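You operate a simulated robot arm through the tools that you are given. There is no shell and no other tool.

You are at the controls of a simulated robot arm. One attempt, no reset.

JOB
Clear the old plan, key in the toilets in the order on the plan card and start it.
Fine: the white plan card lies on the mats; press each key once.

It is judged by the outcome, as a careful person would: the job done as asked, and still so three seconds after it is handed in. It fails if anything else is knocked over, pushed out of place, dropped, spilled or broken.

ROBOT AND FRAMES
A 7-joint arm with a two-finger parallel gripper, fixed in place. Base frame: the origin is at the foot of the arm, x ahead of it, y to its left, z up. Readings come in m, rad, newtons and seconds.
Its first joint turns from -2.897 to 2.897 rad. Payload 4.4 kg.
The TCP is the grasp point between the finger pads, 0.023 m short of the fingertips. In the tool frame z runs along the fingers and y along their closing line. Largest opening 0.094 m; finger width 0.038, thickness 0.01; the body of the gripper, 0.054 by 0.096 m, starts 0.039 m behind the TCP.
Orientation is that of the tool frame in the base frame, as a unit quaternion [w, x, y, z]. With the fingers straight down and closing along the base's y, the tool's x points along the base's -x, its y along +y and its z along -z.

CONTROLS
- The arm moves only by the tool drive_tool. Its argument "motion" is a list of rows, each an object (a shift or turn left out is 0, a gripper value left out holds the last) with "linear": the shift along the tool's x, y, z in m, a list of three; "rot": the turn, a rotation vector about the tool's x, y, z in degrees, a list of three; "fingers": the gripper command, from -1 (fully open) to 1 (shut), values between in proportion. In form: [{"linear": [x, y, z], "rot": [rx, ry, rz], "fingers": fingers}, ...]. A call has 1 to 20 rows; each row shifts and turns the commanded pose from where the row before left it, along the tool's axes as they then stand. A row lasts 0.2 s, in which the tool goes at most 0.05 m and 0.15 rad; a call with a longer step from one row to the next is refused whole, and so is a gripper value outside its range. Where a pose cannot be reached the arm comes as near as it can. A force on the tool above 40 N (or 10 N above the force at the start of the call, whichever is more), or a blocked arm, ends the call early, and 0.2 s more pass. Each finger travels about 0.072 m/s and halts on what it meets, pressing with about 28 N; the grip force reading is that of the motor and also rises with nothing between the fingers. The clock runs only during rows and for 0.2 s after the last one: add rows that do not move to give the fingers time. The reply holds the time, the measured pose of the TCP, the force on the tool along the base axes, the opening and the grip force, in the units named above and with some noise, with the torque about the TCP (base axes, N m) and any sound that the robot's microphone picked up.
- Cameras (640 x 400 px; columns grow to the right, rows downward): "scene" is fixed at [0.4036, -0.5, 1.7198]; the picture's right is [0.67, -0.74, 0.00], its down [-0.68, -0.61, -0.41] and it looks along [0.30, 0.27, -0.91] (base axes); focal length 214 px, centre (320, 200). "wrist" rides on the gripper at [0.086, 0.016, -0.075] in the tool frame; the picture's right is [-0.18, 0.98, 0.00], its down [-0.58, -0.11, -0.81] and it looks along [-0.79, -0.15, 0.59] (tool axes); focal length 243 px, centre (320, 200). There is no depth. A picture from a camera that has moved, and an enlarged one, comes with that camera's place and axes in the base frame and with its lens. The place of the scene camera against the robot may be out by one fixed shift of up to 0.012 m in any direction.
- get_image(camera): a new picture of that camera. It takes no simulated time.
- zoom(camera, box): a new picture of the part [left, top, right, bottom] of that camera's present view, enlarged. It takes no simulated time.
- job_done(): hands the job in; it is judged then, once.

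Nothing tells you positions but the pictures and the camera data. Unless the task says otherwise, let go and move clear before handing in.

The tools are called as name(argument=value, ...) on one line, values as JSON. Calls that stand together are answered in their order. drive_tool: Moves the arm, as the interface text tells. Its arguments: {"type":"object","properties":{"motion":{"type":"array"}},"required":["motion"]} The other tools are called the same way: get_image (camera) takes a picture; zoom (camera, box) takes an enlarged picture of a part of a camera's view; job_done () hands the job in.

At the start:

```text
time_s: 0.0
eef_pos: [0.6421, 0.4012, 1.2819]
tcp_rot: [0.0, 0.0, 1.0, 0.001]
wrist_force: [0.4, -0.5, -1.3]
wrist_torque: [-0.03, 0.02, 0.0]
gripper_width: 0.0939
gripper_force: 0.1
```

scene: 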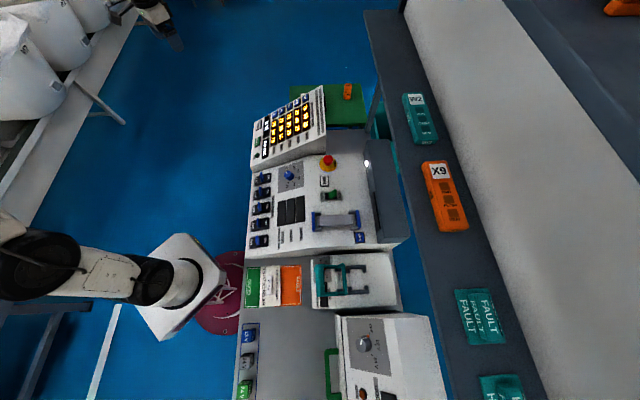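
wrist: 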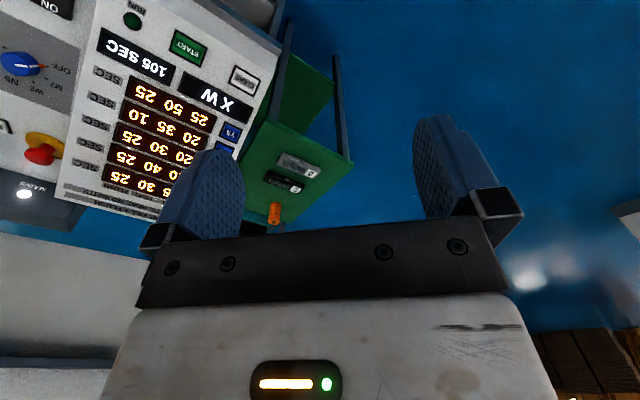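

I see a control console with a slanted keypad panel at the far end, and various boxes and cards nearby. I'll zoom in to find the plan card and read the keypad before moving anything.

zoom(camera="scene", box=[230, 70, 390, 170])

zoom(camera="scene", box=[220, 240, 460, 390])

zoom(camera="wrist", box=[0, 0, 320, 200])

zoom(camera="scene", box=[380, 80, 540, 180])

```text
4.00 times, centred on (310, 120) of scene
camera zoom: at [0.4036, -0.5, 1.7198], right [0.67, -0.74, 0.0], down [-0.68, -0.61, -0.41], along [0.3, 0.27, -0.91], focal length 858 px, centre (360, 520)
```

zoom: 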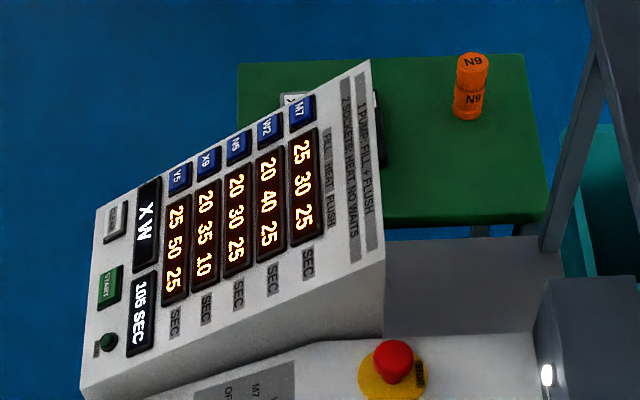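

```text
2.67 times, centred on (340, 315) of scene
camera zoom: at [0.4036, -0.5, 1.7198], right [0.67, -0.74, 0.0], down [-0.68, -0.61, -0.41], along [0.3, 0.27, -0.91], focal length 572 px, centre (267, -107)
```

zoom: 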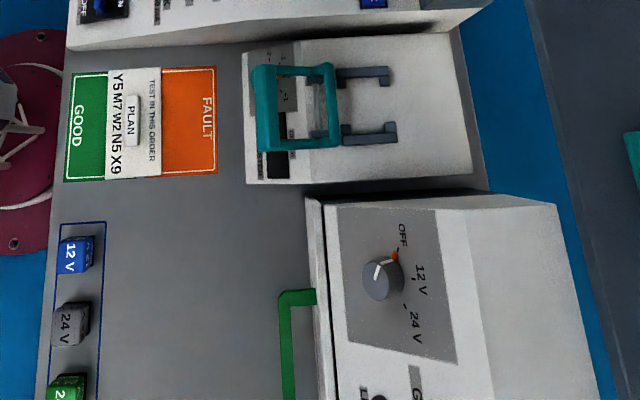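

```text
2.00 times, centred on (160, 100) of wrist
camera zoom: at [0.5562, 0.4168, 1.3556], right [0.18, 0.98, 0.0], down [0.58, -0.11, 0.81], along [0.79, -0.15, -0.59], focal length 485 px, centre (640, 400)
```

zoom: 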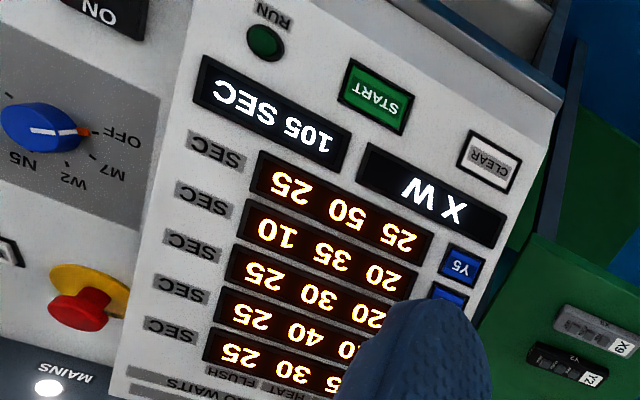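

```text
4.00 times, centred on (460, 130) of scene
camera zoom: at [0.4036, -0.5, 1.7198], right [0.67, -0.74, 0.0], down [-0.68, -0.61, -0.41], along [0.3, 0.27, -0.91], focal length 858 px, centre (-240, 480)
```

zoom: 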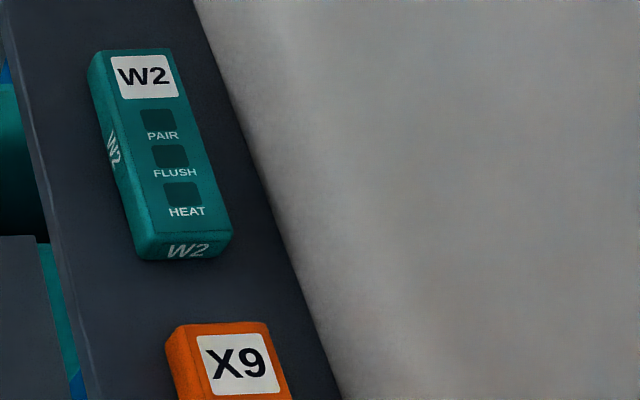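

The card seems to read "Y5 M7 W2 N5 X9". I'll enlarge it to be sure, and look at the keypad's blue keys, CLEAR and START.

zoom(camera="scene", box=[240, 258, 304, 312])

zoom(camera="scene", box=[245, 85, 335, 175])

zoom(camera="scene", box=[240, 150, 400, 260])

zoom(camera="scene", box=[0, 0, 240, 150])

```text
7.41 times, centred on (272, 285) of scene
camera zoom: at [0.4036, -0.5, 1.7198], right [0.67, -0.74, 0.0], down [-0.68, -0.61, -0.41], along [0.3, 0.27, -0.91], focal length 1589 px, centre (676, -430)
```

zoom: 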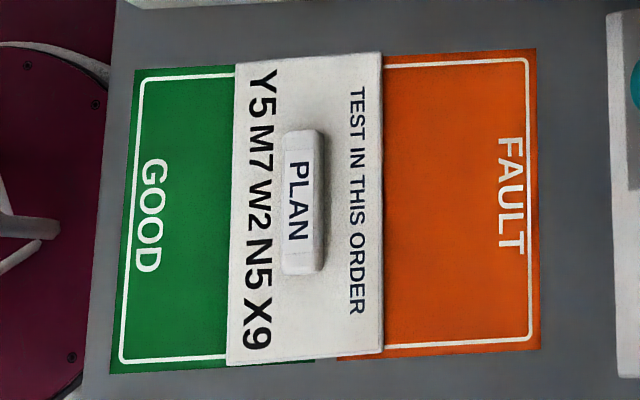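

```text
4.44 times, centred on (290, 130) of scene
camera zoom: at [0.4036, -0.5, 1.7198], right [0.67, -0.74, 0.0], down [-0.68, -0.61, -0.41], along [0.3, 0.27, -0.91], focal length 953 px, centre (453, 511)
```

zoom: 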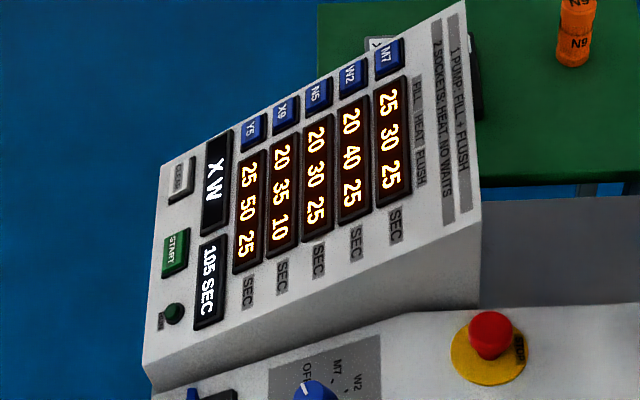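

```text
3.64 times, centred on (320, 205) of scene
camera zoom: at [0.4036, -0.5, 1.7198], right [0.67, -0.74, 0.0], down [-0.68, -0.61, -0.41], along [0.3, 0.27, -0.91], focal length 780 px, centre (320, 182)
```

zoom: 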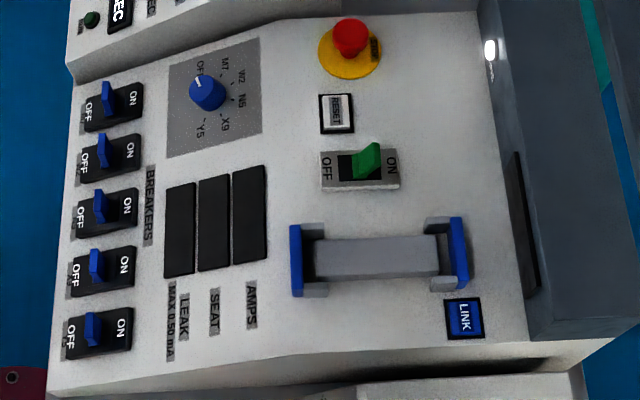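

```text
2.67 times, centred on (120, 75) of scene
camera zoom: at [0.4036, -0.5, 1.7198], right [0.67, -0.74, 0.0], down [-0.68, -0.61, -0.41], along [0.3, 0.27, -0.91], focal length 572 px, centre (853, 533)
```

zoom: 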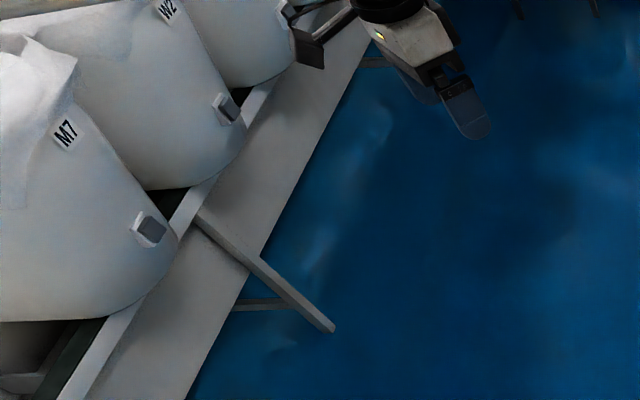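

The card clearly reads Y5, M7, W2, N5, X9. The panel slopes about 32° and its keys sit near x 0.7–0.95, y 0.05–0.25, z 0.9–1.05. I'll close the fingers and move sideways in free air to get a better wrist view.

drive_tool(motion=[{"linear": [0.0025, -0.045, 0], "fingers": 1}, {"linear": [0.0025, -0.045, 0], "fingers": 1}, {"linear": [0.0025, -0.045, 0], "fingers": 1}, {"linear": [0.0025, -0.045, 0], "fingers": 1}, {"linear": [0.0025, -0.045, 0], "fingers": 1}, {"linear": [0.0025, -0.045, 0], "fingers": 1}, {"linear": [0.0025, -0.045, 0], "fingers": 1}])

```text
time_s: 1.6
eef_pos: [0.6258, 0.085, 1.2808]
tcp_rot: [0.0, -0.001, 1.0, 0.0]
wrist_force: [-0.2, -0.6, 0.5]
wrist_torque: [0.0, -0.02, -0.03]
gripper_width: 0.0
gripper_force: 28.5
```

get_image(camera="wrist")

get_image(camera="scene")

```text
taken
camera wrist: at [0.5399, 0.1012, 1.3549], right [0.18, 0.98, 0.0], down [0.58, -0.11, 0.81], along [0.79, -0.15, -0.59], focal length 243 px, centre (320, 200)
```

wrist: 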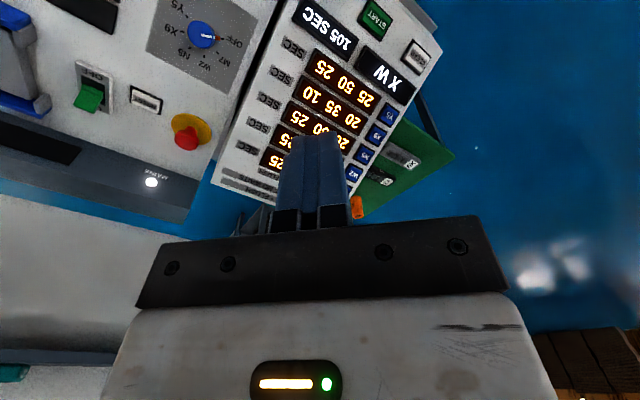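

```text
taken
```

scene: 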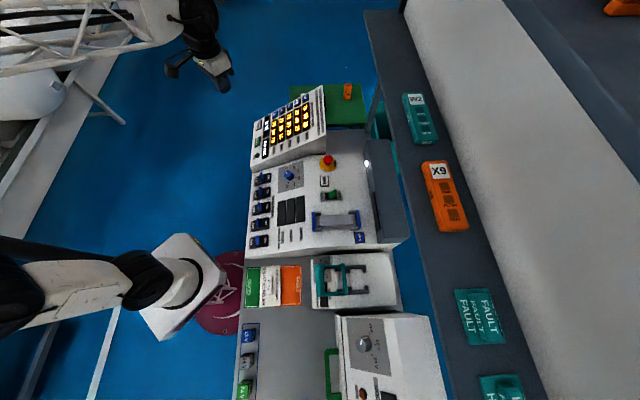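

The panel is in the wrist view now, though the fingers partly hide M7. I'll zoom in to measure the key positions.

zoom(camera="wrist", box=[200, 0, 460, 200])

zoom(camera="wrist", box=[330, 0, 460, 200])

```text
2.00 times, centred on (330, 100) of wrist
camera zoom: at [0.5399, 0.1012, 1.3549], right [0.18, 0.98, 0.0], down [0.58, -0.11, 0.81], along [0.79, -0.15, -0.59], focal length 485 px, centre (300, 400)
```

zoom: 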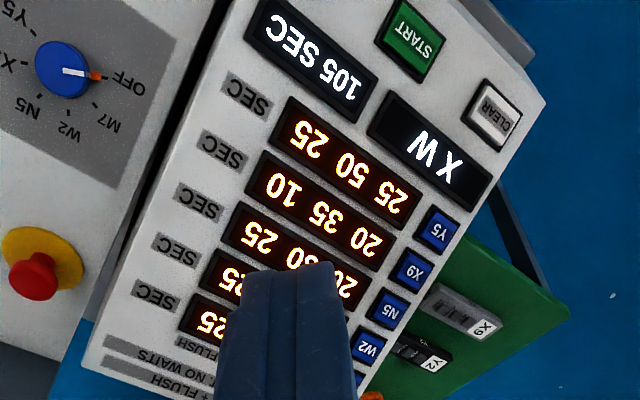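

```text
2.00 times, centred on (395, 100) of wrist
camera zoom: at [0.5399, 0.1012, 1.3549], right [0.18, 0.98, 0.0], down [0.58, -0.11, 0.81], along [0.79, -0.15, -0.59], focal length 485 px, centre (170, 400)
```

zoom: 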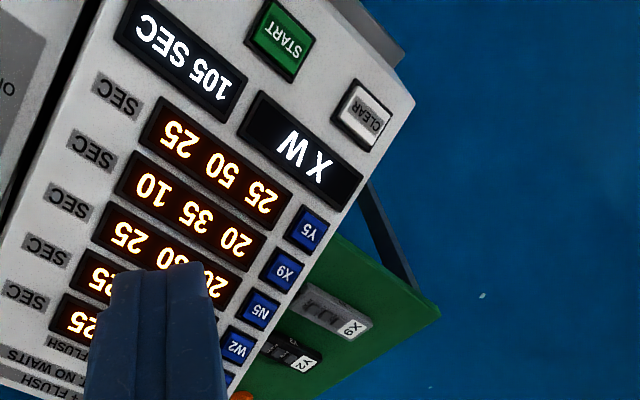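

From two wrist views I place CLEAR at about (0.763, 0.233, 0.900), START at (0.693, 0.162, 0.903) and Y5 at (0.833, 0.179, 0.956), with about 4.3 cm between the blue keys going up the slope. Next I'll turn the tool square to the panel while still in free air.

drive_tool(motion=[{"rot": [0, 0, -7.5], "fingers": 1}, {"rot": [0, 0, -7.5]}, {"rot": [0, 0, -7.5]}, {"rot": [0, 0, -7.5]}, {"rot": [0, 0, -7.5]}, {"rot": [0, 0, -7.5]}, {"rot": [8.1, 0, 0]}, {"rot": [8.1, 0, 0]}, {"rot": [8.1, 0, 0]}, {"rot": [8.1, 0, 0]}, {}])

```text
time_s: 4.0
eef_pos: [0.6249, 0.0855, 1.2814]
tcp_rot: [0.107, -0.368, 0.887, -0.259]
wrist_force: [0.3, -0.2, 1.2]
wrist_torque: [0.01, -0.05, 0.01]
gripper_width: 0.0
gripper_force: 28.1
```

The tool is now square to the panel, so I'll check the view from here.

get_image(camera="wrist")

get_image(camera="scene")

```text
taken
camera wrist: at [0.5267, 0.0626, 1.3352], right [-0.46, 0.72, -0.53], down [0.17, 0.65, 0.74], along [0.87, 0.25, -0.42], focal length 243 px, centre (320, 200)
```

wrist: 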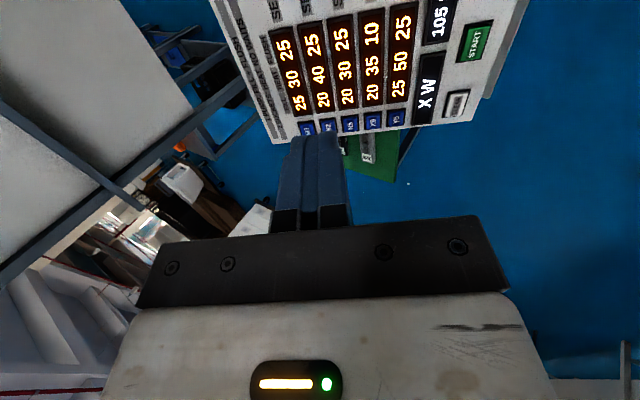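

```text
taken
```

scene: 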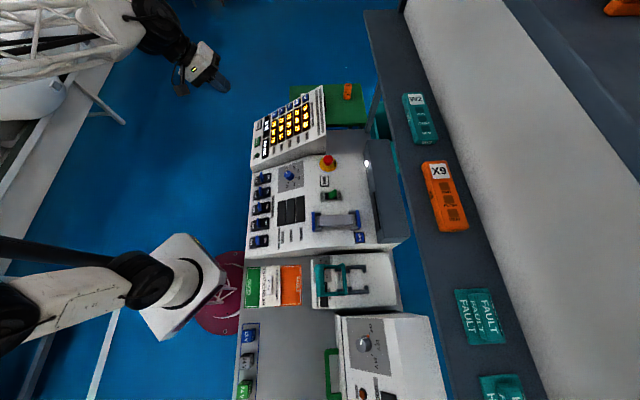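

All five blue keys plus CLEAR and START are visible from here. I'll zoom in for precise pixel positions.

zoom(camera="wrist", box=[270, 80, 430, 180])

zoom(camera="wrist", box=[390, 0, 550, 130])

```text
4.00 times, centred on (350, 130) of wrist
camera zoom: at [0.5267, 0.0626, 1.3352], right [-0.46, 0.72, -0.53], down [0.17, 0.65, 0.74], along [0.87, 0.25, -0.42], focal length 970 px, centre (200, 480)
```

zoom: 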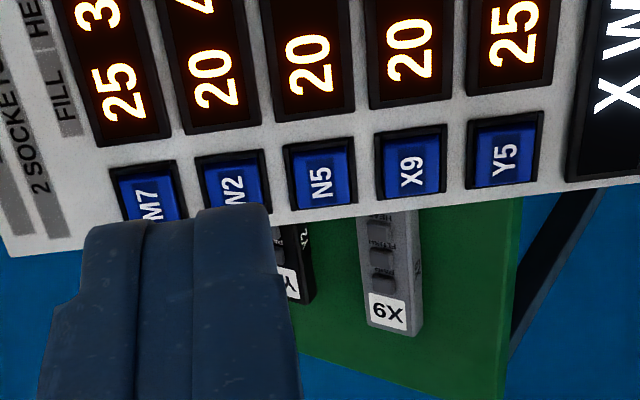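

```text
3.08 times, centred on (470, 65) of wrist
camera zoom: at [0.5267, 0.0626, 1.3352], right [-0.46, 0.72, -0.53], down [0.17, 0.65, 0.74], along [0.87, 0.25, -0.42], focal length 746 px, centre (-142, 615)
```

zoom: 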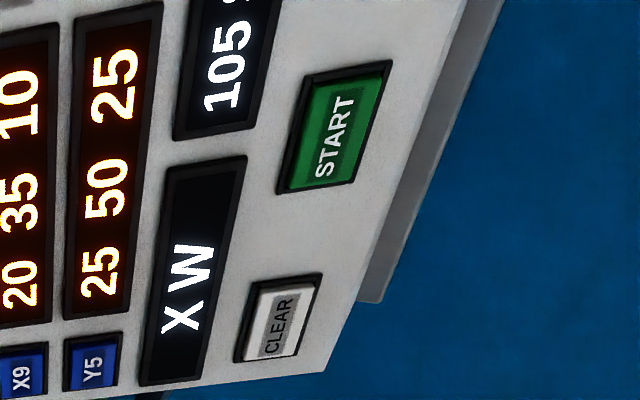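

The three views agree to within 2–3 mm. I'll move over CLEAR and stop with the fingertips about 4 cm above it.

drive_tool(motion=[{"linear": [-0.0288, 0.0303, 0], "fingers": 1}, {"linear": [-0.0288, 0.0303, 0]}, {"linear": [-0.0288, 0.0303, 0]}, {"linear": [-0.0288, 0.0303, 0]}, {"linear": [-0.0288, 0.0303, 0]}, {"linear": [-0.0288, 0.0303, 0]}, {"linear": [-0.0285, 0.0304, 0]}, {"linear": [0, 0, 0.043]}, {"linear": [0, 0, 0.043]}, {"linear": [0, 0, 0.043]}, {"linear": [0, 0, 0.043]}, {"linear": [0, 0, 0.043]}, {"linear": [0, 0, 0.0402]}, {}])

```text
time_s: 7.0
eef_pos: [0.7375, 0.2591, 0.9518]
tcp_rot: [0.108, -0.368, 0.887, -0.258]
wrist_force: [-0.3, 0.7, 0.4]
wrist_torque: [-0.01, 0.0, -0.03]
gripper_width: 0.0
gripper_force: 27.9
```

get_image(camera="wrist")

zoom(camera="scene", box=[230, 80, 350, 170])

```text
taken
camera wrist: at [0.6388, 0.2351, 1.0057], right [-0.46, 0.72, -0.53], down [0.17, 0.65, 0.74], along [0.87, 0.25, -0.42], focal length 243 px, centre (320, 200)
```

wrist: 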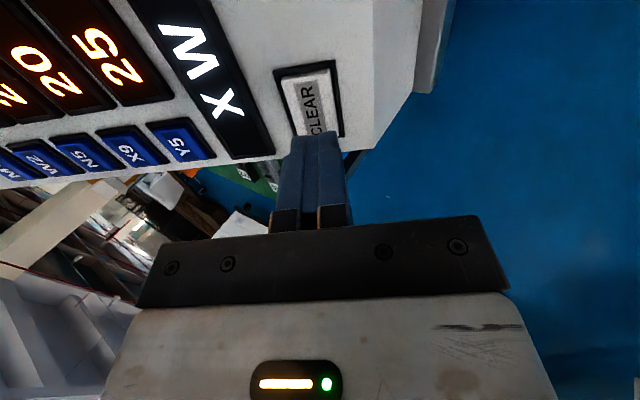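

```text
4.44 times, centred on (290, 125) of scene
camera zoom: at [0.4036, -0.5, 1.7198], right [0.67, -0.74, 0.0], down [-0.68, -0.61, -0.41], along [0.3, 0.27, -0.91], focal length 953 px, centre (453, 533)
```

zoom: 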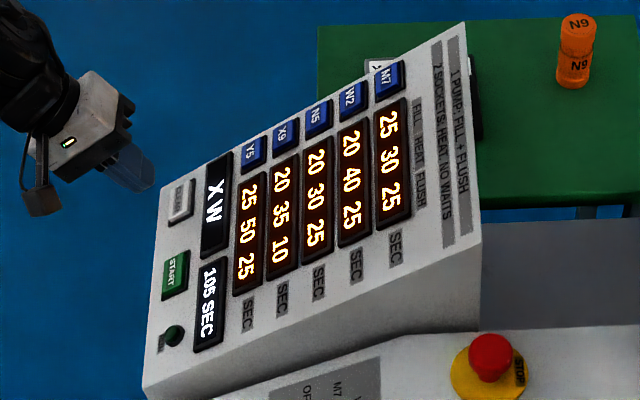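

I'm hovering above CLEAR. I'll enlarge the view to check the lateral alignment before pressing.

zoom(camera="wrist", box=[240, 40, 400, 150])

```text
3.64 times, centred on (320, 95) of wrist
camera zoom: at [0.6388, 0.2351, 1.0057], right [-0.46, 0.72, -0.53], down [0.17, 0.65, 0.74], along [0.87, 0.25, -0.42], focal length 882 px, centre (320, 582)
```

zoom: 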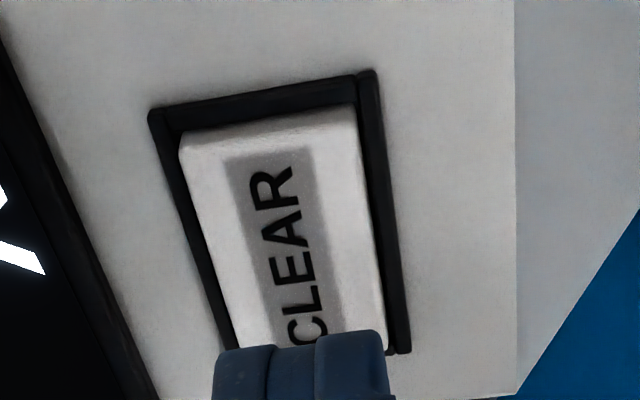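

The key centre is about 6 mm to the tool's −y side, so I'll correct that. Then I'll lower to just above the cap.

drive_tool(motion=[{"linear": [0, -0.006, 0], "fingers": 1}, {"linear": [0, 0, 0.015]}, {"linear": [0, 0, 0.015]}, {}])

zoom(camera="wrist", box=[240, 40, 400, 150])

zoom(camera="scene", box=[230, 80, 350, 170])

```text
time_s: 8.0
eef_pos: [0.753, 0.2427, 0.9295]
tcp_rot: [0.107, -0.367, 0.887, -0.258]
wrist_force: [0.6, 0.3, 0.3]
wrist_torque: [0.03, 0.02, -0.01]
gripper_width: 0.0
gripper_force: 28.1
```

```text
3.64 times, centred on (320, 95) of wrist
camera zoom: at [0.654, 0.2198, 0.9842], right [-0.46, 0.72, -0.53], down [0.17, 0.65, 0.74], along [0.87, 0.25, -0.42], focal length 882 px, centre (320, 582)
```

zoom: 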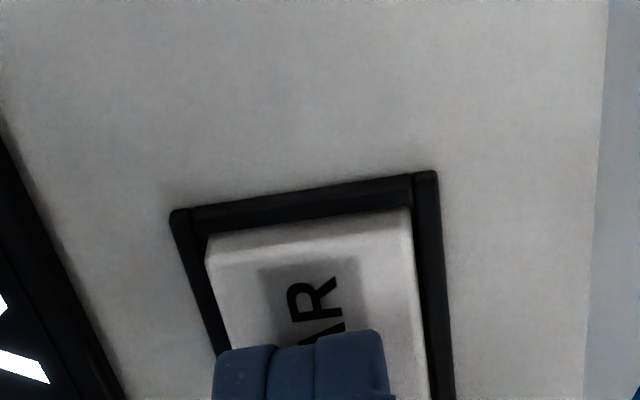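

```text
4.44 times, centred on (290, 125) of scene
camera zoom: at [0.4036, -0.5, 1.7198], right [0.67, -0.74, 0.0], down [-0.68, -0.61, -0.41], along [0.3, 0.27, -0.91], focal length 953 px, centre (453, 533)
```

zoom: 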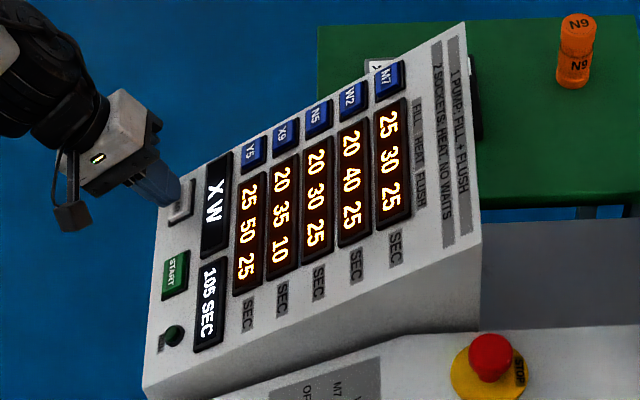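

The fingertips are over the key, about 1 cm up. I'll lower in small steps and watch the force and sound.

drive_tool(motion=[{"linear": [0, 0, 0.002], "fingers": 1}, {"linear": [0, 0, 0.002]}, {"linear": [0, 0, 0.002]}, {"linear": [0, 0, 0.002]}])

```text
time_s: 9.0
eef_pos: [0.7555, 0.2407, 0.9227]
tcp_rot: [0.106, -0.369, 0.887, -0.257]
wrist_force: [-0.3, 1.3, 2.0]
wrist_torque: [0.03, 0.0, -0.04]
gripper_width: 0.0001
gripper_force: 27.6
heard: click
```

I heard a click. I'll check the display before moving on.

zoom(camera="scene", box=[230, 80, 350, 170])

get_image(camera="wrist")

```text
4.44 times, centred on (290, 125) of scene
camera zoom: at [0.4036, -0.5, 1.7198], right [0.67, -0.74, 0.0], down [-0.68, -0.61, -0.41], along [0.3, 0.27, -0.91], focal length 953 px, centre (453, 533)
```

zoom: 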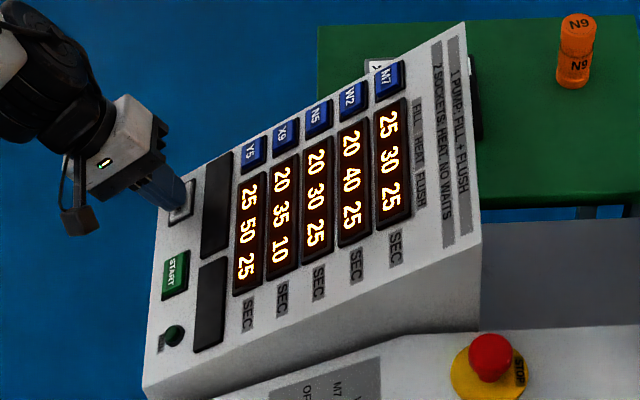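

```text
taken
camera wrist: at [0.6569, 0.2168, 0.9777], right [-0.46, 0.72, -0.53], down [0.17, 0.65, 0.74], along [0.87, 0.25, -0.42], focal length 243 px, centre (320, 200)
```

wrist: 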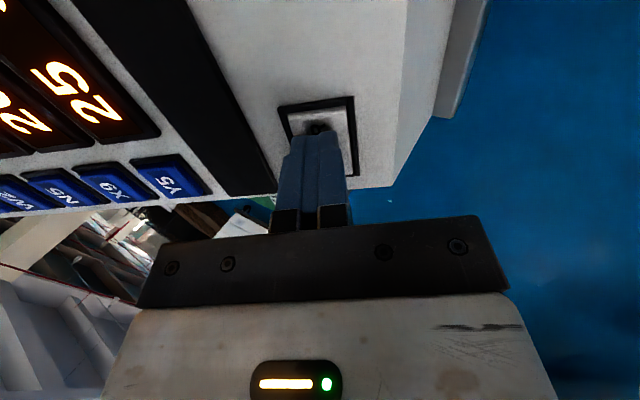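

CLEAR worked: both displays are blank after a single click. Next I'll lift straight off and move over Y5.

drive_tool(motion=[{"linear": [0, 0, -0.02], "fingers": 1}, {"linear": [0, 0, -0.02]}, {"linear": [-0.004, -0.033, 0]}, {"linear": [-0.004, -0.033, 0]}, {"linear": [-0.004, -0.033, 0]}, {}])

get_image(camera="wrist")

zoom(camera="wrist", box=[240, 40, 400, 150])

```text
time_s: 10.4
eef_pos: [0.808, 0.2058, 1.0112]
tcp_rot: [0.107, -0.368, 0.887, -0.258]
wrist_force: [-0.5, 0.0, -0.1]
wrist_torque: [-0.01, -0.01, 0.01]
gripper_width: 0.0
gripper_force: 28.1
```

```text
taken
camera wrist: at [0.7093, 0.1819, 1.0644], right [-0.46, 0.72, -0.53], down [0.17, 0.65, 0.74], along [0.87, 0.25, -0.42], focal length 243 px, centre (320, 200)
```

wrist: 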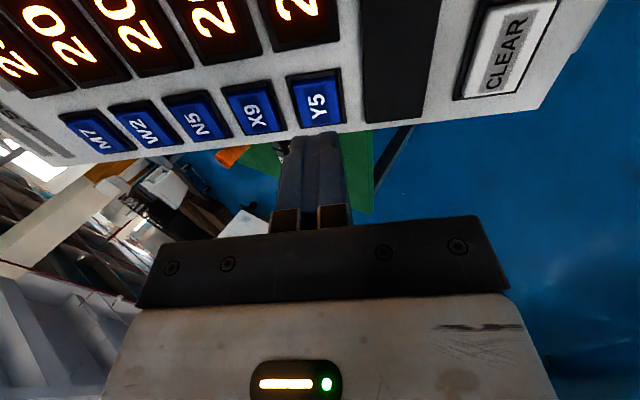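

```text
3.64 times, centred on (320, 95) of wrist
camera zoom: at [0.7093, 0.1819, 1.0644], right [-0.46, 0.72, -0.53], down [0.17, 0.65, 0.74], along [0.87, 0.25, -0.42], focal length 882 px, centre (320, 582)
```

zoom: 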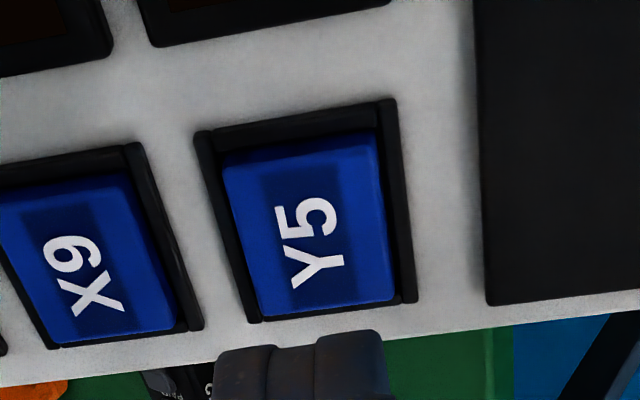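

The tool axis sits within about 2 mm of the Y5 key centre. I'll make a small correction and press it the same way.

drive_tool(motion=[{"linear": [0, -0.002, 0.017], "fingers": 1}, {"linear": [0, 0, 0.016]}, {"linear": [0, 0, 0.002]}, {"linear": [0, 0, 0.002]}, {"linear": [0, 0, 0.002]}, {"linear": [0, 0, 0.002]}])

zoom(camera="scene", box=[230, 80, 350, 170])

get_image(camera="wrist")

```text
time_s: 11.8
eef_pos: [0.8248, 0.1874, 0.9762]
tcp_rot: [0.106, -0.368, 0.887, -0.258]
wrist_force: [0.1, -0.2, 0.4]
wrist_torque: [-0.03, 0.02, 0.01]
gripper_width: 0.0
gripper_force: 28.5
```

```text
4.44 times, centred on (290, 125) of scene
camera zoom: at [0.4036, -0.5, 1.7198], right [0.67, -0.74, 0.0], down [-0.68, -0.61, -0.41], along [0.3, 0.27, -0.91], focal length 953 px, centre (453, 533)
```

zoom: 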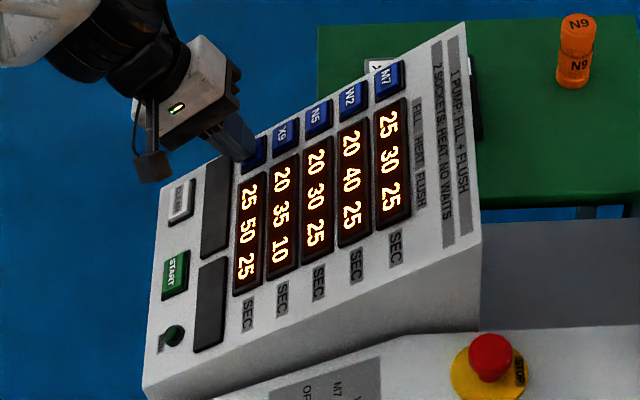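

```text
taken
camera wrist: at [0.7257, 0.165, 1.0309], right [-0.46, 0.72, -0.53], down [0.17, 0.65, 0.74], along [0.87, 0.25, -0.42], focal length 243 px, centre (320, 200)
```

wrist: 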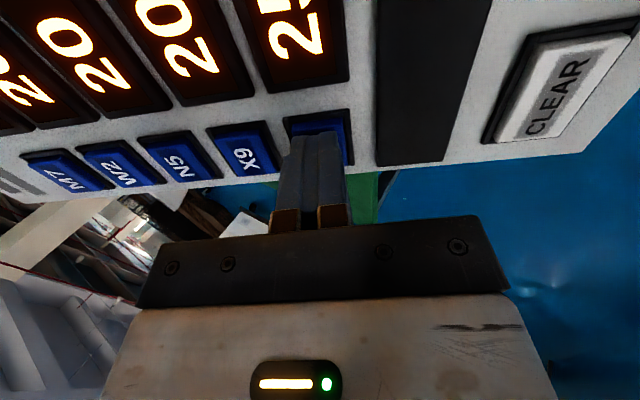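

There's no click and no contact force yet, so the blue keys stand slightly lower than CLEAR. I'll continue down in 1–2 mm steps.

drive_tool(motion=[{"linear": [0, 0, 0.0015], "fingers": 1}, {"linear": [0, 0, 0.0015]}])

```text
time_s: 12.4
eef_pos: [0.8254, 0.1867, 0.9745]
tcp_rot: [0.107, -0.368, 0.887, -0.257]
wrist_force: [-0.3, 0.9, 1.6]
wrist_torque: [0.0, 0.02, 0.02]
gripper_width: 0.0
gripper_force: 27.8
```

A contact force of about 1.8 N is building. I'll go a little further.

drive_tool(motion=[{"linear": [0, 0, 0.0015], "fingers": 1}])

```text
time_s: 12.8
eef_pos: [0.8257, 0.1865, 0.9724]
tcp_rot: [0.106, -0.367, 0.887, -0.259]
wrist_force: [-1.1, 0.1, 4.0]
wrist_torque: [0.02, 0.0, 0.0]
gripper_width: 0.0001
gripper_force: 28.0
heard: click
```

Click heard. I'll check the display.

zoom(camera="scene", box=[230, 80, 350, 170])

```text
4.44 times, centred on (290, 125) of scene
camera zoom: at [0.4036, -0.5, 1.7198], right [0.67, -0.74, 0.0], down [-0.68, -0.61, -0.41], along [0.3, 0.27, -0.91], focal length 953 px, centre (453, 533)
```

zoom: 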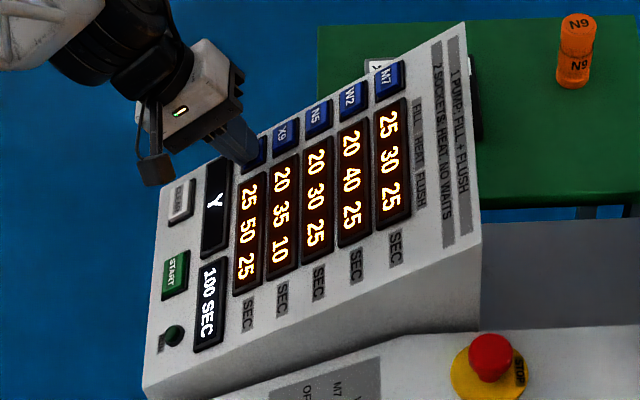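

The display shows "Y" and 100 SEC, so Y5 is in. I'll lift off and travel along the row to M7.

drive_tool(motion=[{"linear": [0, 0, -0.0225], "fingers": 1}, {"linear": [0, 0, -0.0225]}, {"linear": [0, -0.0415, 0]}, {"linear": [0, -0.0415, 0]}, {"linear": [0, -0.0415, 0]}, {"linear": [0, -0.0415, 0]}, {}])

get_image(camera="wrist")

zoom(camera="wrist", box=[240, 40, 400, 150])

```text
time_s: 14.4
eef_pos: [0.9079, 0.1043, 1.0993]
tcp_rot: [0.107, -0.367, 0.887, -0.258]
wrist_force: [0.5, 0.0, 0.0]
wrist_torque: [0.0, 0.01, 0.04]
gripper_width: 0.0
gripper_force: 28.2
```

```text
taken
camera wrist: at [0.809, 0.0805, 1.1533], right [-0.46, 0.72, -0.53], down [0.17, 0.65, 0.74], along [0.87, 0.25, -0.42], focal length 243 px, centre (320, 200)
```

wrist: 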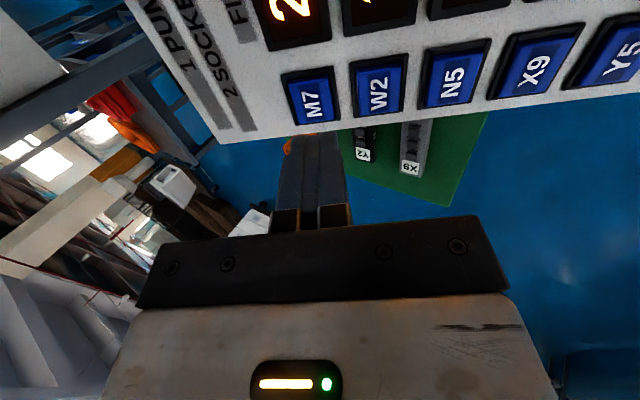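

```text
3.64 times, centred on (320, 95) of wrist
camera zoom: at [0.809, 0.0805, 1.1533], right [-0.46, 0.72, -0.53], down [0.17, 0.65, 0.74], along [0.87, 0.25, -0.42], focal length 882 px, centre (320, 582)
```

zoom: 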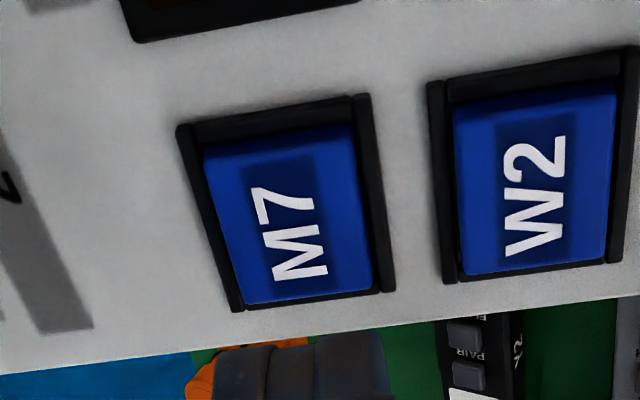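

The M7 key centre is about 5 mm further along, so I'll shift and press to the same depth that clicked Y5.

drive_tool(motion=[{"linear": [0.0015, -0.0052, 0], "fingers": 1}, {"linear": [0, 0, 0.02]}, {"linear": [0, 0, 0.02]}, {"linear": [0, 0, 0.002]}, {"linear": [0, 0, 0.0015]}, {"linear": [0, 0, 0.001]}])

```text
time_s: 15.8
eef_pos: [0.927, 0.0817, 1.0648]
tcp_rot: [0.107, -0.367, 0.887, -0.257]
wrist_force: [-0.2, 0.4, -0.1]
wrist_torque: [-0.03, -0.04, -0.03]
gripper_width: 0.0
gripper_force: 27.9
```

No contact yet. I'll continue in small steps.

drive_tool(motion=[{"linear": [0, 0, 0.0015], "fingers": 1}, {"linear": [0, 0, 0.0015]}])

```text
time_s: 16.4
eef_pos: [0.9285, 0.0808, 1.0611]
tcp_rot: [0.107, -0.367, 0.887, -0.258]
wrist_force: [-0.3, -0.6, 0.0]
wrist_torque: [0.02, -0.02, -0.04]
gripper_width: 0.0
gripper_force: 28.6
```

get_image(camera="wrist")

zoom(camera="wrist", box=[240, 60, 400, 170])

zoom(camera="scene", box=[230, 80, 350, 170])

```text
taken
camera wrist: at [0.8296, 0.058, 1.1159], right [-0.46, 0.72, -0.53], down [0.17, 0.65, 0.74], along [0.87, 0.25, -0.42], focal length 243 px, centre (320, 200)
```

wrist: 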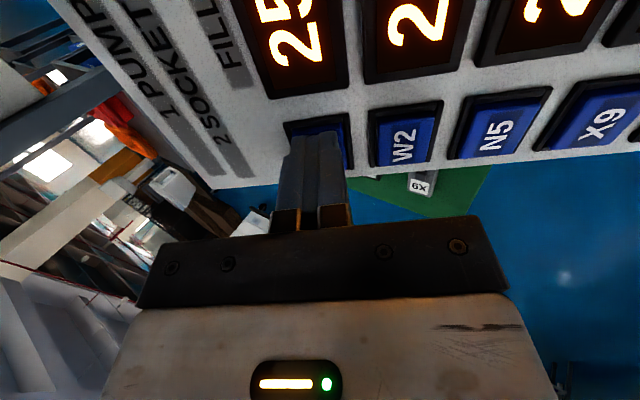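

```text
3.64 times, centred on (320, 115) of wrist
camera zoom: at [0.8296, 0.058, 1.1159], right [-0.46, 0.72, -0.53], down [0.17, 0.65, 0.74], along [0.87, 0.25, -0.42], focal length 882 px, centre (320, 509)
```

zoom: 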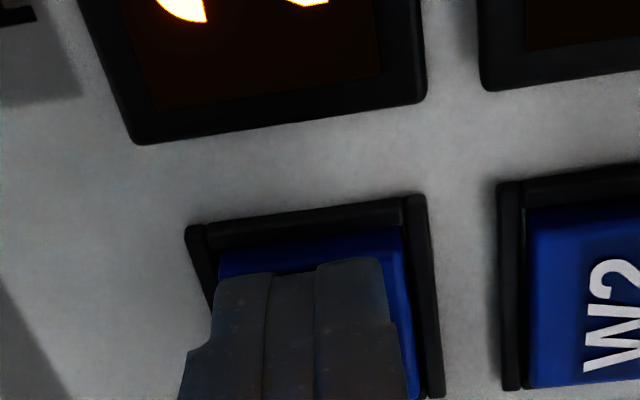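

```text
4.44 times, centred on (290, 125) of scene
camera zoom: at [0.4036, -0.5, 1.7198], right [0.67, -0.74, 0.0], down [-0.68, -0.61, -0.41], along [0.3, 0.27, -0.91], focal length 953 px, centre (453, 533)
```

zoom: 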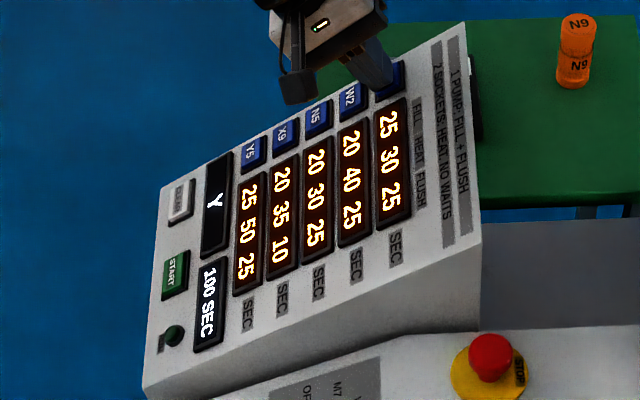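

The fingers are centred over M7 and still just above it. I'll keep stepping down.

drive_tool(motion=[{"linear": [0, 0, 0.0015], "fingers": 1}, {"linear": [0, 0, 0.0015]}])

```text
time_s: 17.0
eef_pos: [0.9302, 0.0809, 1.0598]
tcp_rot: [0.106, -0.368, 0.887, -0.258]
wrist_force: [0.2, -0.5, 2.5]
wrist_torque: [-0.03, 0.03, 0.01]
gripper_width: 0.0
gripper_force: 28.0
heard: click
```

zoom(camera="scene", box=[230, 80, 350, 170])

```text
4.44 times, centred on (290, 125) of scene
camera zoom: at [0.4036, -0.5, 1.7198], right [0.67, -0.74, 0.0], down [-0.68, -0.61, -0.41], along [0.3, 0.27, -0.91], focal length 953 px, centre (453, 533)
```

zoom: 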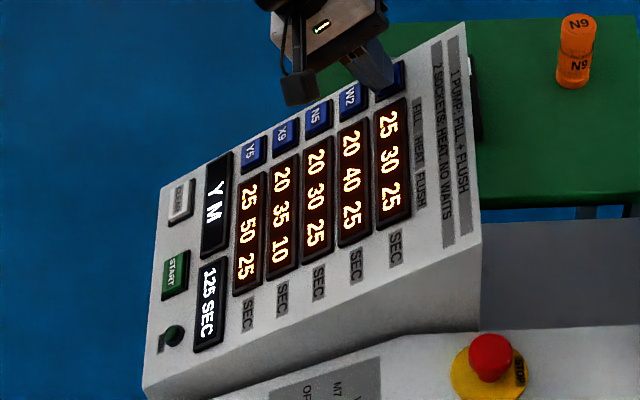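

"Y M" and 125 SEC, so M7 registered. Next I'll lift and move back one key pitch to W2.

drive_tool(motion=[{"linear": [0, 0, -0.02], "fingers": 1}, {"linear": [0, 0, -0.02]}, {"linear": [0, 0.0428, 0]}, {}])

zoom(camera="wrist", box=[240, 40, 400, 150])

```text
time_s: 18.0
eef_pos: [0.889, 0.1211, 1.0712]
tcp_rot: [0.107, -0.368, 0.887, -0.257]
wrist_force: [-0.2, -1.4, 0.0]
wrist_torque: [-0.01, 0.04, -0.02]
gripper_width: 0.0
gripper_force: 28.3
```

```text
3.64 times, centred on (320, 95) of wrist
camera zoom: at [0.7895, 0.0983, 1.1238], right [-0.46, 0.72, -0.53], down [0.17, 0.65, 0.74], along [0.87, 0.25, -0.42], focal length 882 px, centre (320, 582)
```

zoom: 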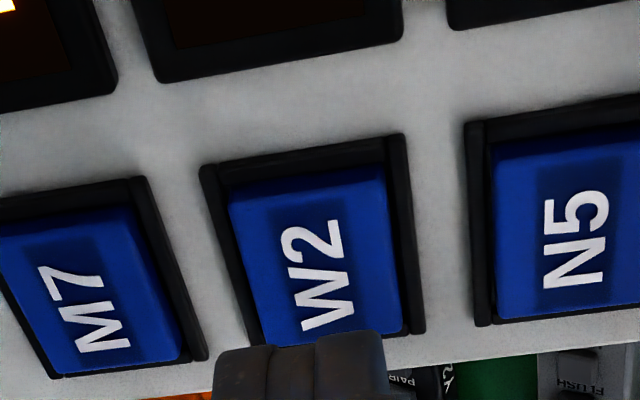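

The axis is centred on W2. I'll press down with small final steps.

drive_tool(motion=[{"linear": [-0.001, 0, 0.017], "fingers": 1}, {"linear": [0, 0, 0.017]}, {"linear": [0, 0, 0.0015]}, {"linear": [0, 0, 0.0015]}, {"linear": [0, 0, 0.0015]}])

```text
time_s: 19.2
eef_pos: [0.9027, 0.1079, 1.0388]
tcp_rot: [0.107, -0.368, 0.887, -0.259]
wrist_force: [0.1, 0.9, 0.9]
wrist_torque: [0.01, -0.02, -0.01]
gripper_width: 0.0002
gripper_force: 27.5
heard: click
```

zoom(camera="scene", box=[230, 80, 350, 170])

```text
4.44 times, centred on (290, 125) of scene
camera zoom: at [0.4036, -0.5, 1.7198], right [0.67, -0.74, 0.0], down [-0.68, -0.61, -0.41], along [0.3, 0.27, -0.91], focal length 953 px, centre (453, 533)
```

zoom: 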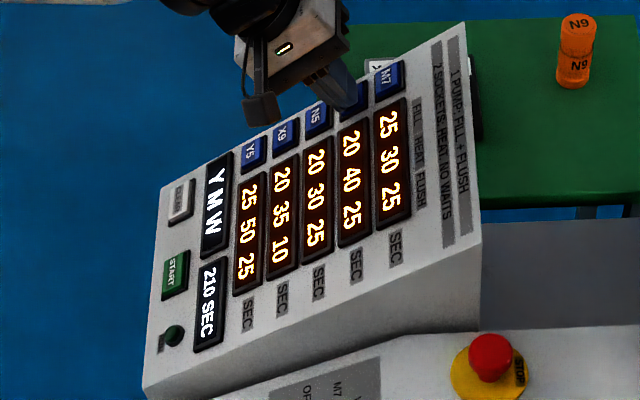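

"Y M W" and 210 SEC, so W2 registered. N5 is next, one pitch back.

drive_tool(motion=[{"linear": [0, 0, -0.02], "fingers": 1}, {"linear": [0, 0, -0.02]}, {"linear": [0, 0.0428, 0]}, {}])

zoom(camera="wrist", box=[240, 40, 400, 150])

zoom(camera="scene", box=[230, 80, 350, 170])

```text
time_s: 20.2
eef_pos: [0.8623, 0.1502, 1.0502]
tcp_rot: [0.106, -0.367, 0.887, -0.257]
wrist_force: [0.4, 0.2, -0.4]
wrist_torque: [-0.02, 0.01, 0.02]
gripper_width: 0.0001
gripper_force: 28.1
```

```text
3.64 times, centred on (320, 95) of wrist
camera zoom: at [0.7647, 0.1263, 1.1044], right [-0.46, 0.72, -0.53], down [0.17, 0.65, 0.74], along [0.87, 0.25, -0.42], focal length 882 px, centre (320, 582)
```

zoom: 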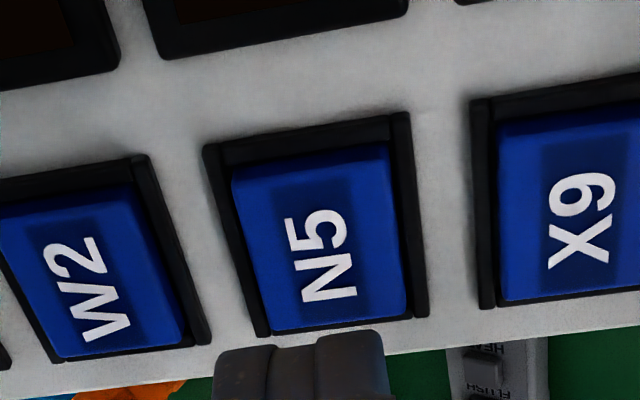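

```text
4.44 times, centred on (290, 125) of scene
camera zoom: at [0.4036, -0.5, 1.7198], right [0.67, -0.74, 0.0], down [-0.68, -0.61, -0.41], along [0.3, 0.27, -0.91], focal length 953 px, centre (453, 533)
```

zoom: 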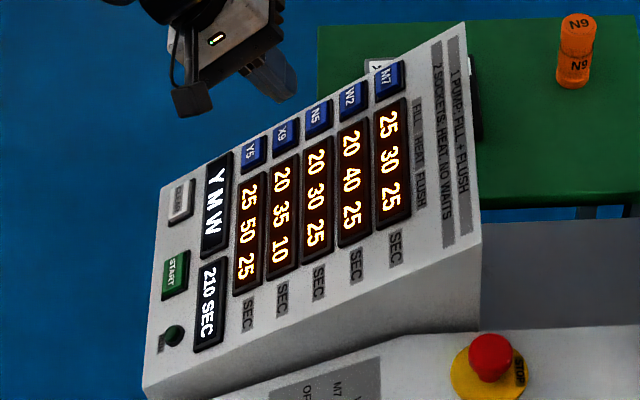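

The tool is centred on N5, so I'll press it.

drive_tool(motion=[{"linear": [0, 0, 0.017], "fingers": 1}, {"linear": [0, 0, 0.017]}, {"linear": [0, 0, 0.0015]}, {"linear": [0, 0, 0.0015]}, {"linear": [0, 0, 0.0015]}])

zoom(camera="scene", box=[230, 80, 350, 170])

```text
time_s: 21.4
eef_pos: [0.8785, 0.1339, 1.0185]
tcp_rot: [0.106, -0.367, 0.887, -0.258]
wrist_force: [-0.4, 0.3, 1.4]
wrist_torque: [0.03, 0.02, -0.02]
gripper_width: 0.0
gripper_force: 28.1
```

```text
4.44 times, centred on (290, 125) of scene
camera zoom: at [0.4036, -0.5, 1.7198], right [0.67, -0.74, 0.0], down [-0.68, -0.61, -0.41], along [0.3, 0.27, -0.91], focal length 953 px, centre (453, 533)
```

zoom: 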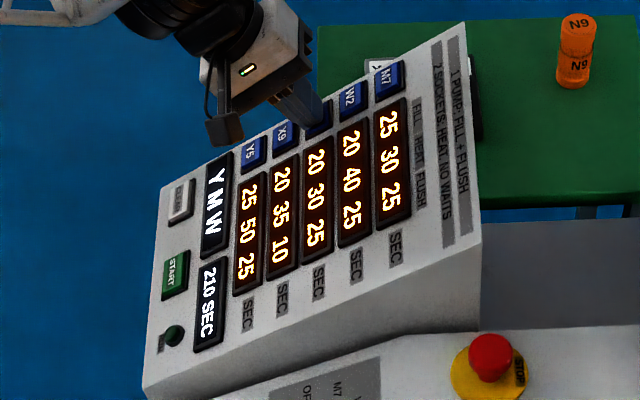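

I'm touching N5 with light force but there's no click yet. I'll go a little further.

drive_tool(motion=[{"linear": [0, 0, 0.0015], "fingers": 1}])

```text
time_s: 21.8
eef_pos: [0.8795, 0.1338, 1.017]
tcp_rot: [0.106, -0.368, 0.887, -0.258]
wrist_force: [-1.7, 0.9, 2.4]
wrist_torque: [0.01, 0.03, 0.0]
gripper_width: 0.0
gripper_force: 27.8
heard: click
```

zoom(camera="scene", box=[230, 80, 350, 170])

```text
4.44 times, centred on (290, 125) of scene
camera zoom: at [0.4036, -0.5, 1.7198], right [0.67, -0.74, 0.0], down [-0.68, -0.61, -0.41], along [0.3, 0.27, -0.91], focal length 953 px, centre (453, 533)
```

zoom: 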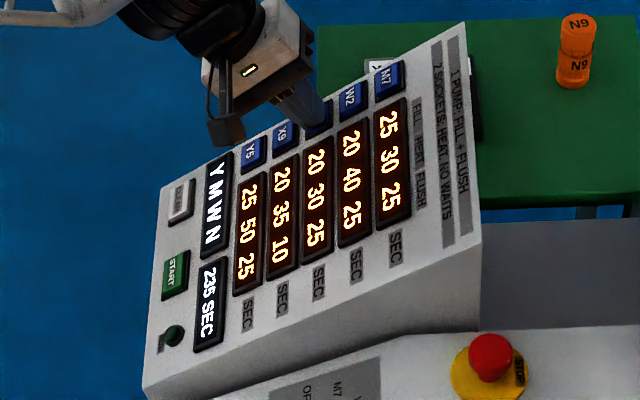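

"Y M W N" and 235 SEC. X9 is next.

drive_tool(motion=[{"linear": [0, 0, -0.02], "fingers": 1}, {"linear": [0, 0, -0.02]}, {"linear": [0, 0.0428, 0]}, {}])

zoom(camera="wrist", box=[240, 40, 400, 150])

zoom(camera="scene", box=[230, 80, 350, 170])

```text
time_s: 22.8
eef_pos: [0.838, 0.1745, 1.0256]
tcp_rot: [0.106, -0.368, 0.887, -0.258]
wrist_force: [0.2, -0.3, -0.2]
wrist_torque: [-0.02, 0.02, -0.02]
gripper_width: 0.0001
gripper_force: 28.3
```

```text
3.64 times, centred on (320, 95) of wrist
camera zoom: at [0.7398, 0.1508, 1.0793], right [-0.46, 0.72, -0.53], down [0.17, 0.65, 0.74], along [0.87, 0.25, -0.42], focal length 882 px, centre (320, 582)
```

zoom: 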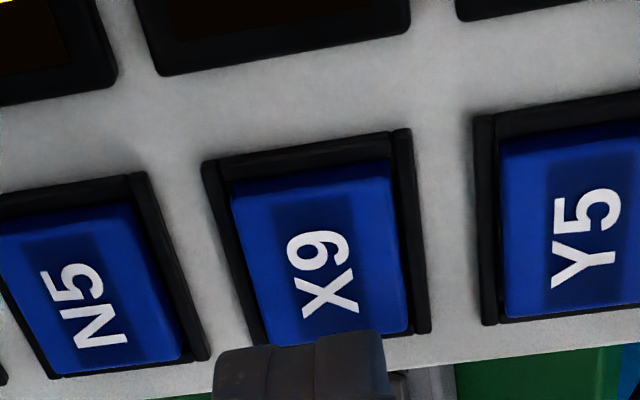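

```text
4.44 times, centred on (290, 125) of scene
camera zoom: at [0.4036, -0.5, 1.7198], right [0.67, -0.74, 0.0], down [-0.68, -0.61, -0.41], along [0.3, 0.27, -0.91], focal length 953 px, centre (453, 533)
```

zoom: 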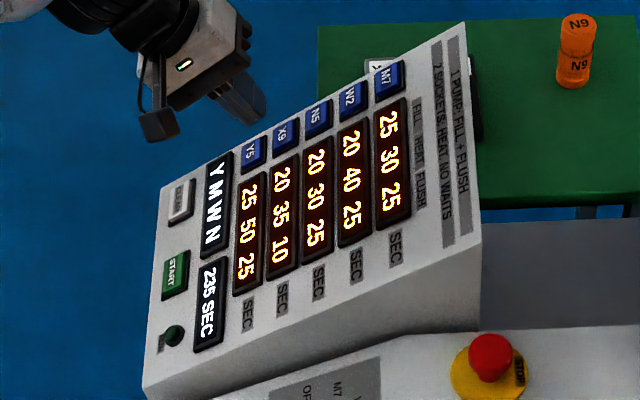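

The tool is centred on X9, so I'll press it.

drive_tool(motion=[{"linear": [0, 0, 0.017], "fingers": 1}, {"linear": [0, 0, 0.017]}, {"linear": [0, 0, 0.0015]}, {"linear": [0, 0, 0.0015]}, {"linear": [0, 0, 0.0015]}])

zoom(camera="scene", box=[230, 80, 350, 170])

```text
time_s: 24.0
eef_pos: [0.8527, 0.1591, 0.9949]
tcp_rot: [0.107, -0.369, 0.887, -0.258]
wrist_force: [-7.1, 4.4, 7.0]
wrist_torque: [0.05, 0.09, 0.03]
gripper_width: 0.0
gripper_force: 27.6
heard: click
```

```text
4.44 times, centred on (290, 125) of scene
camera zoom: at [0.4036, -0.5, 1.7198], right [0.67, -0.74, 0.0], down [-0.68, -0.61, -0.41], along [0.3, 0.27, -0.91], focal length 953 px, centre (453, 533)
```

zoom: 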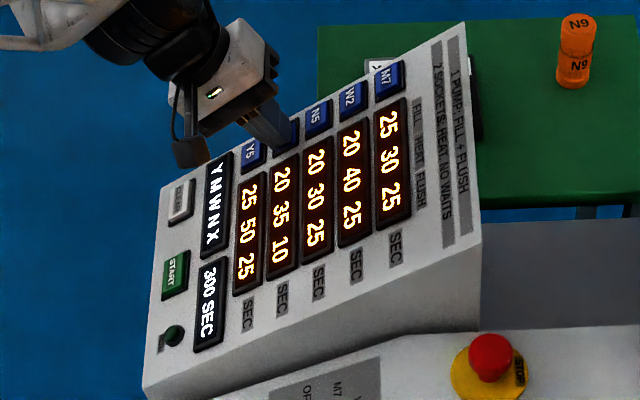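

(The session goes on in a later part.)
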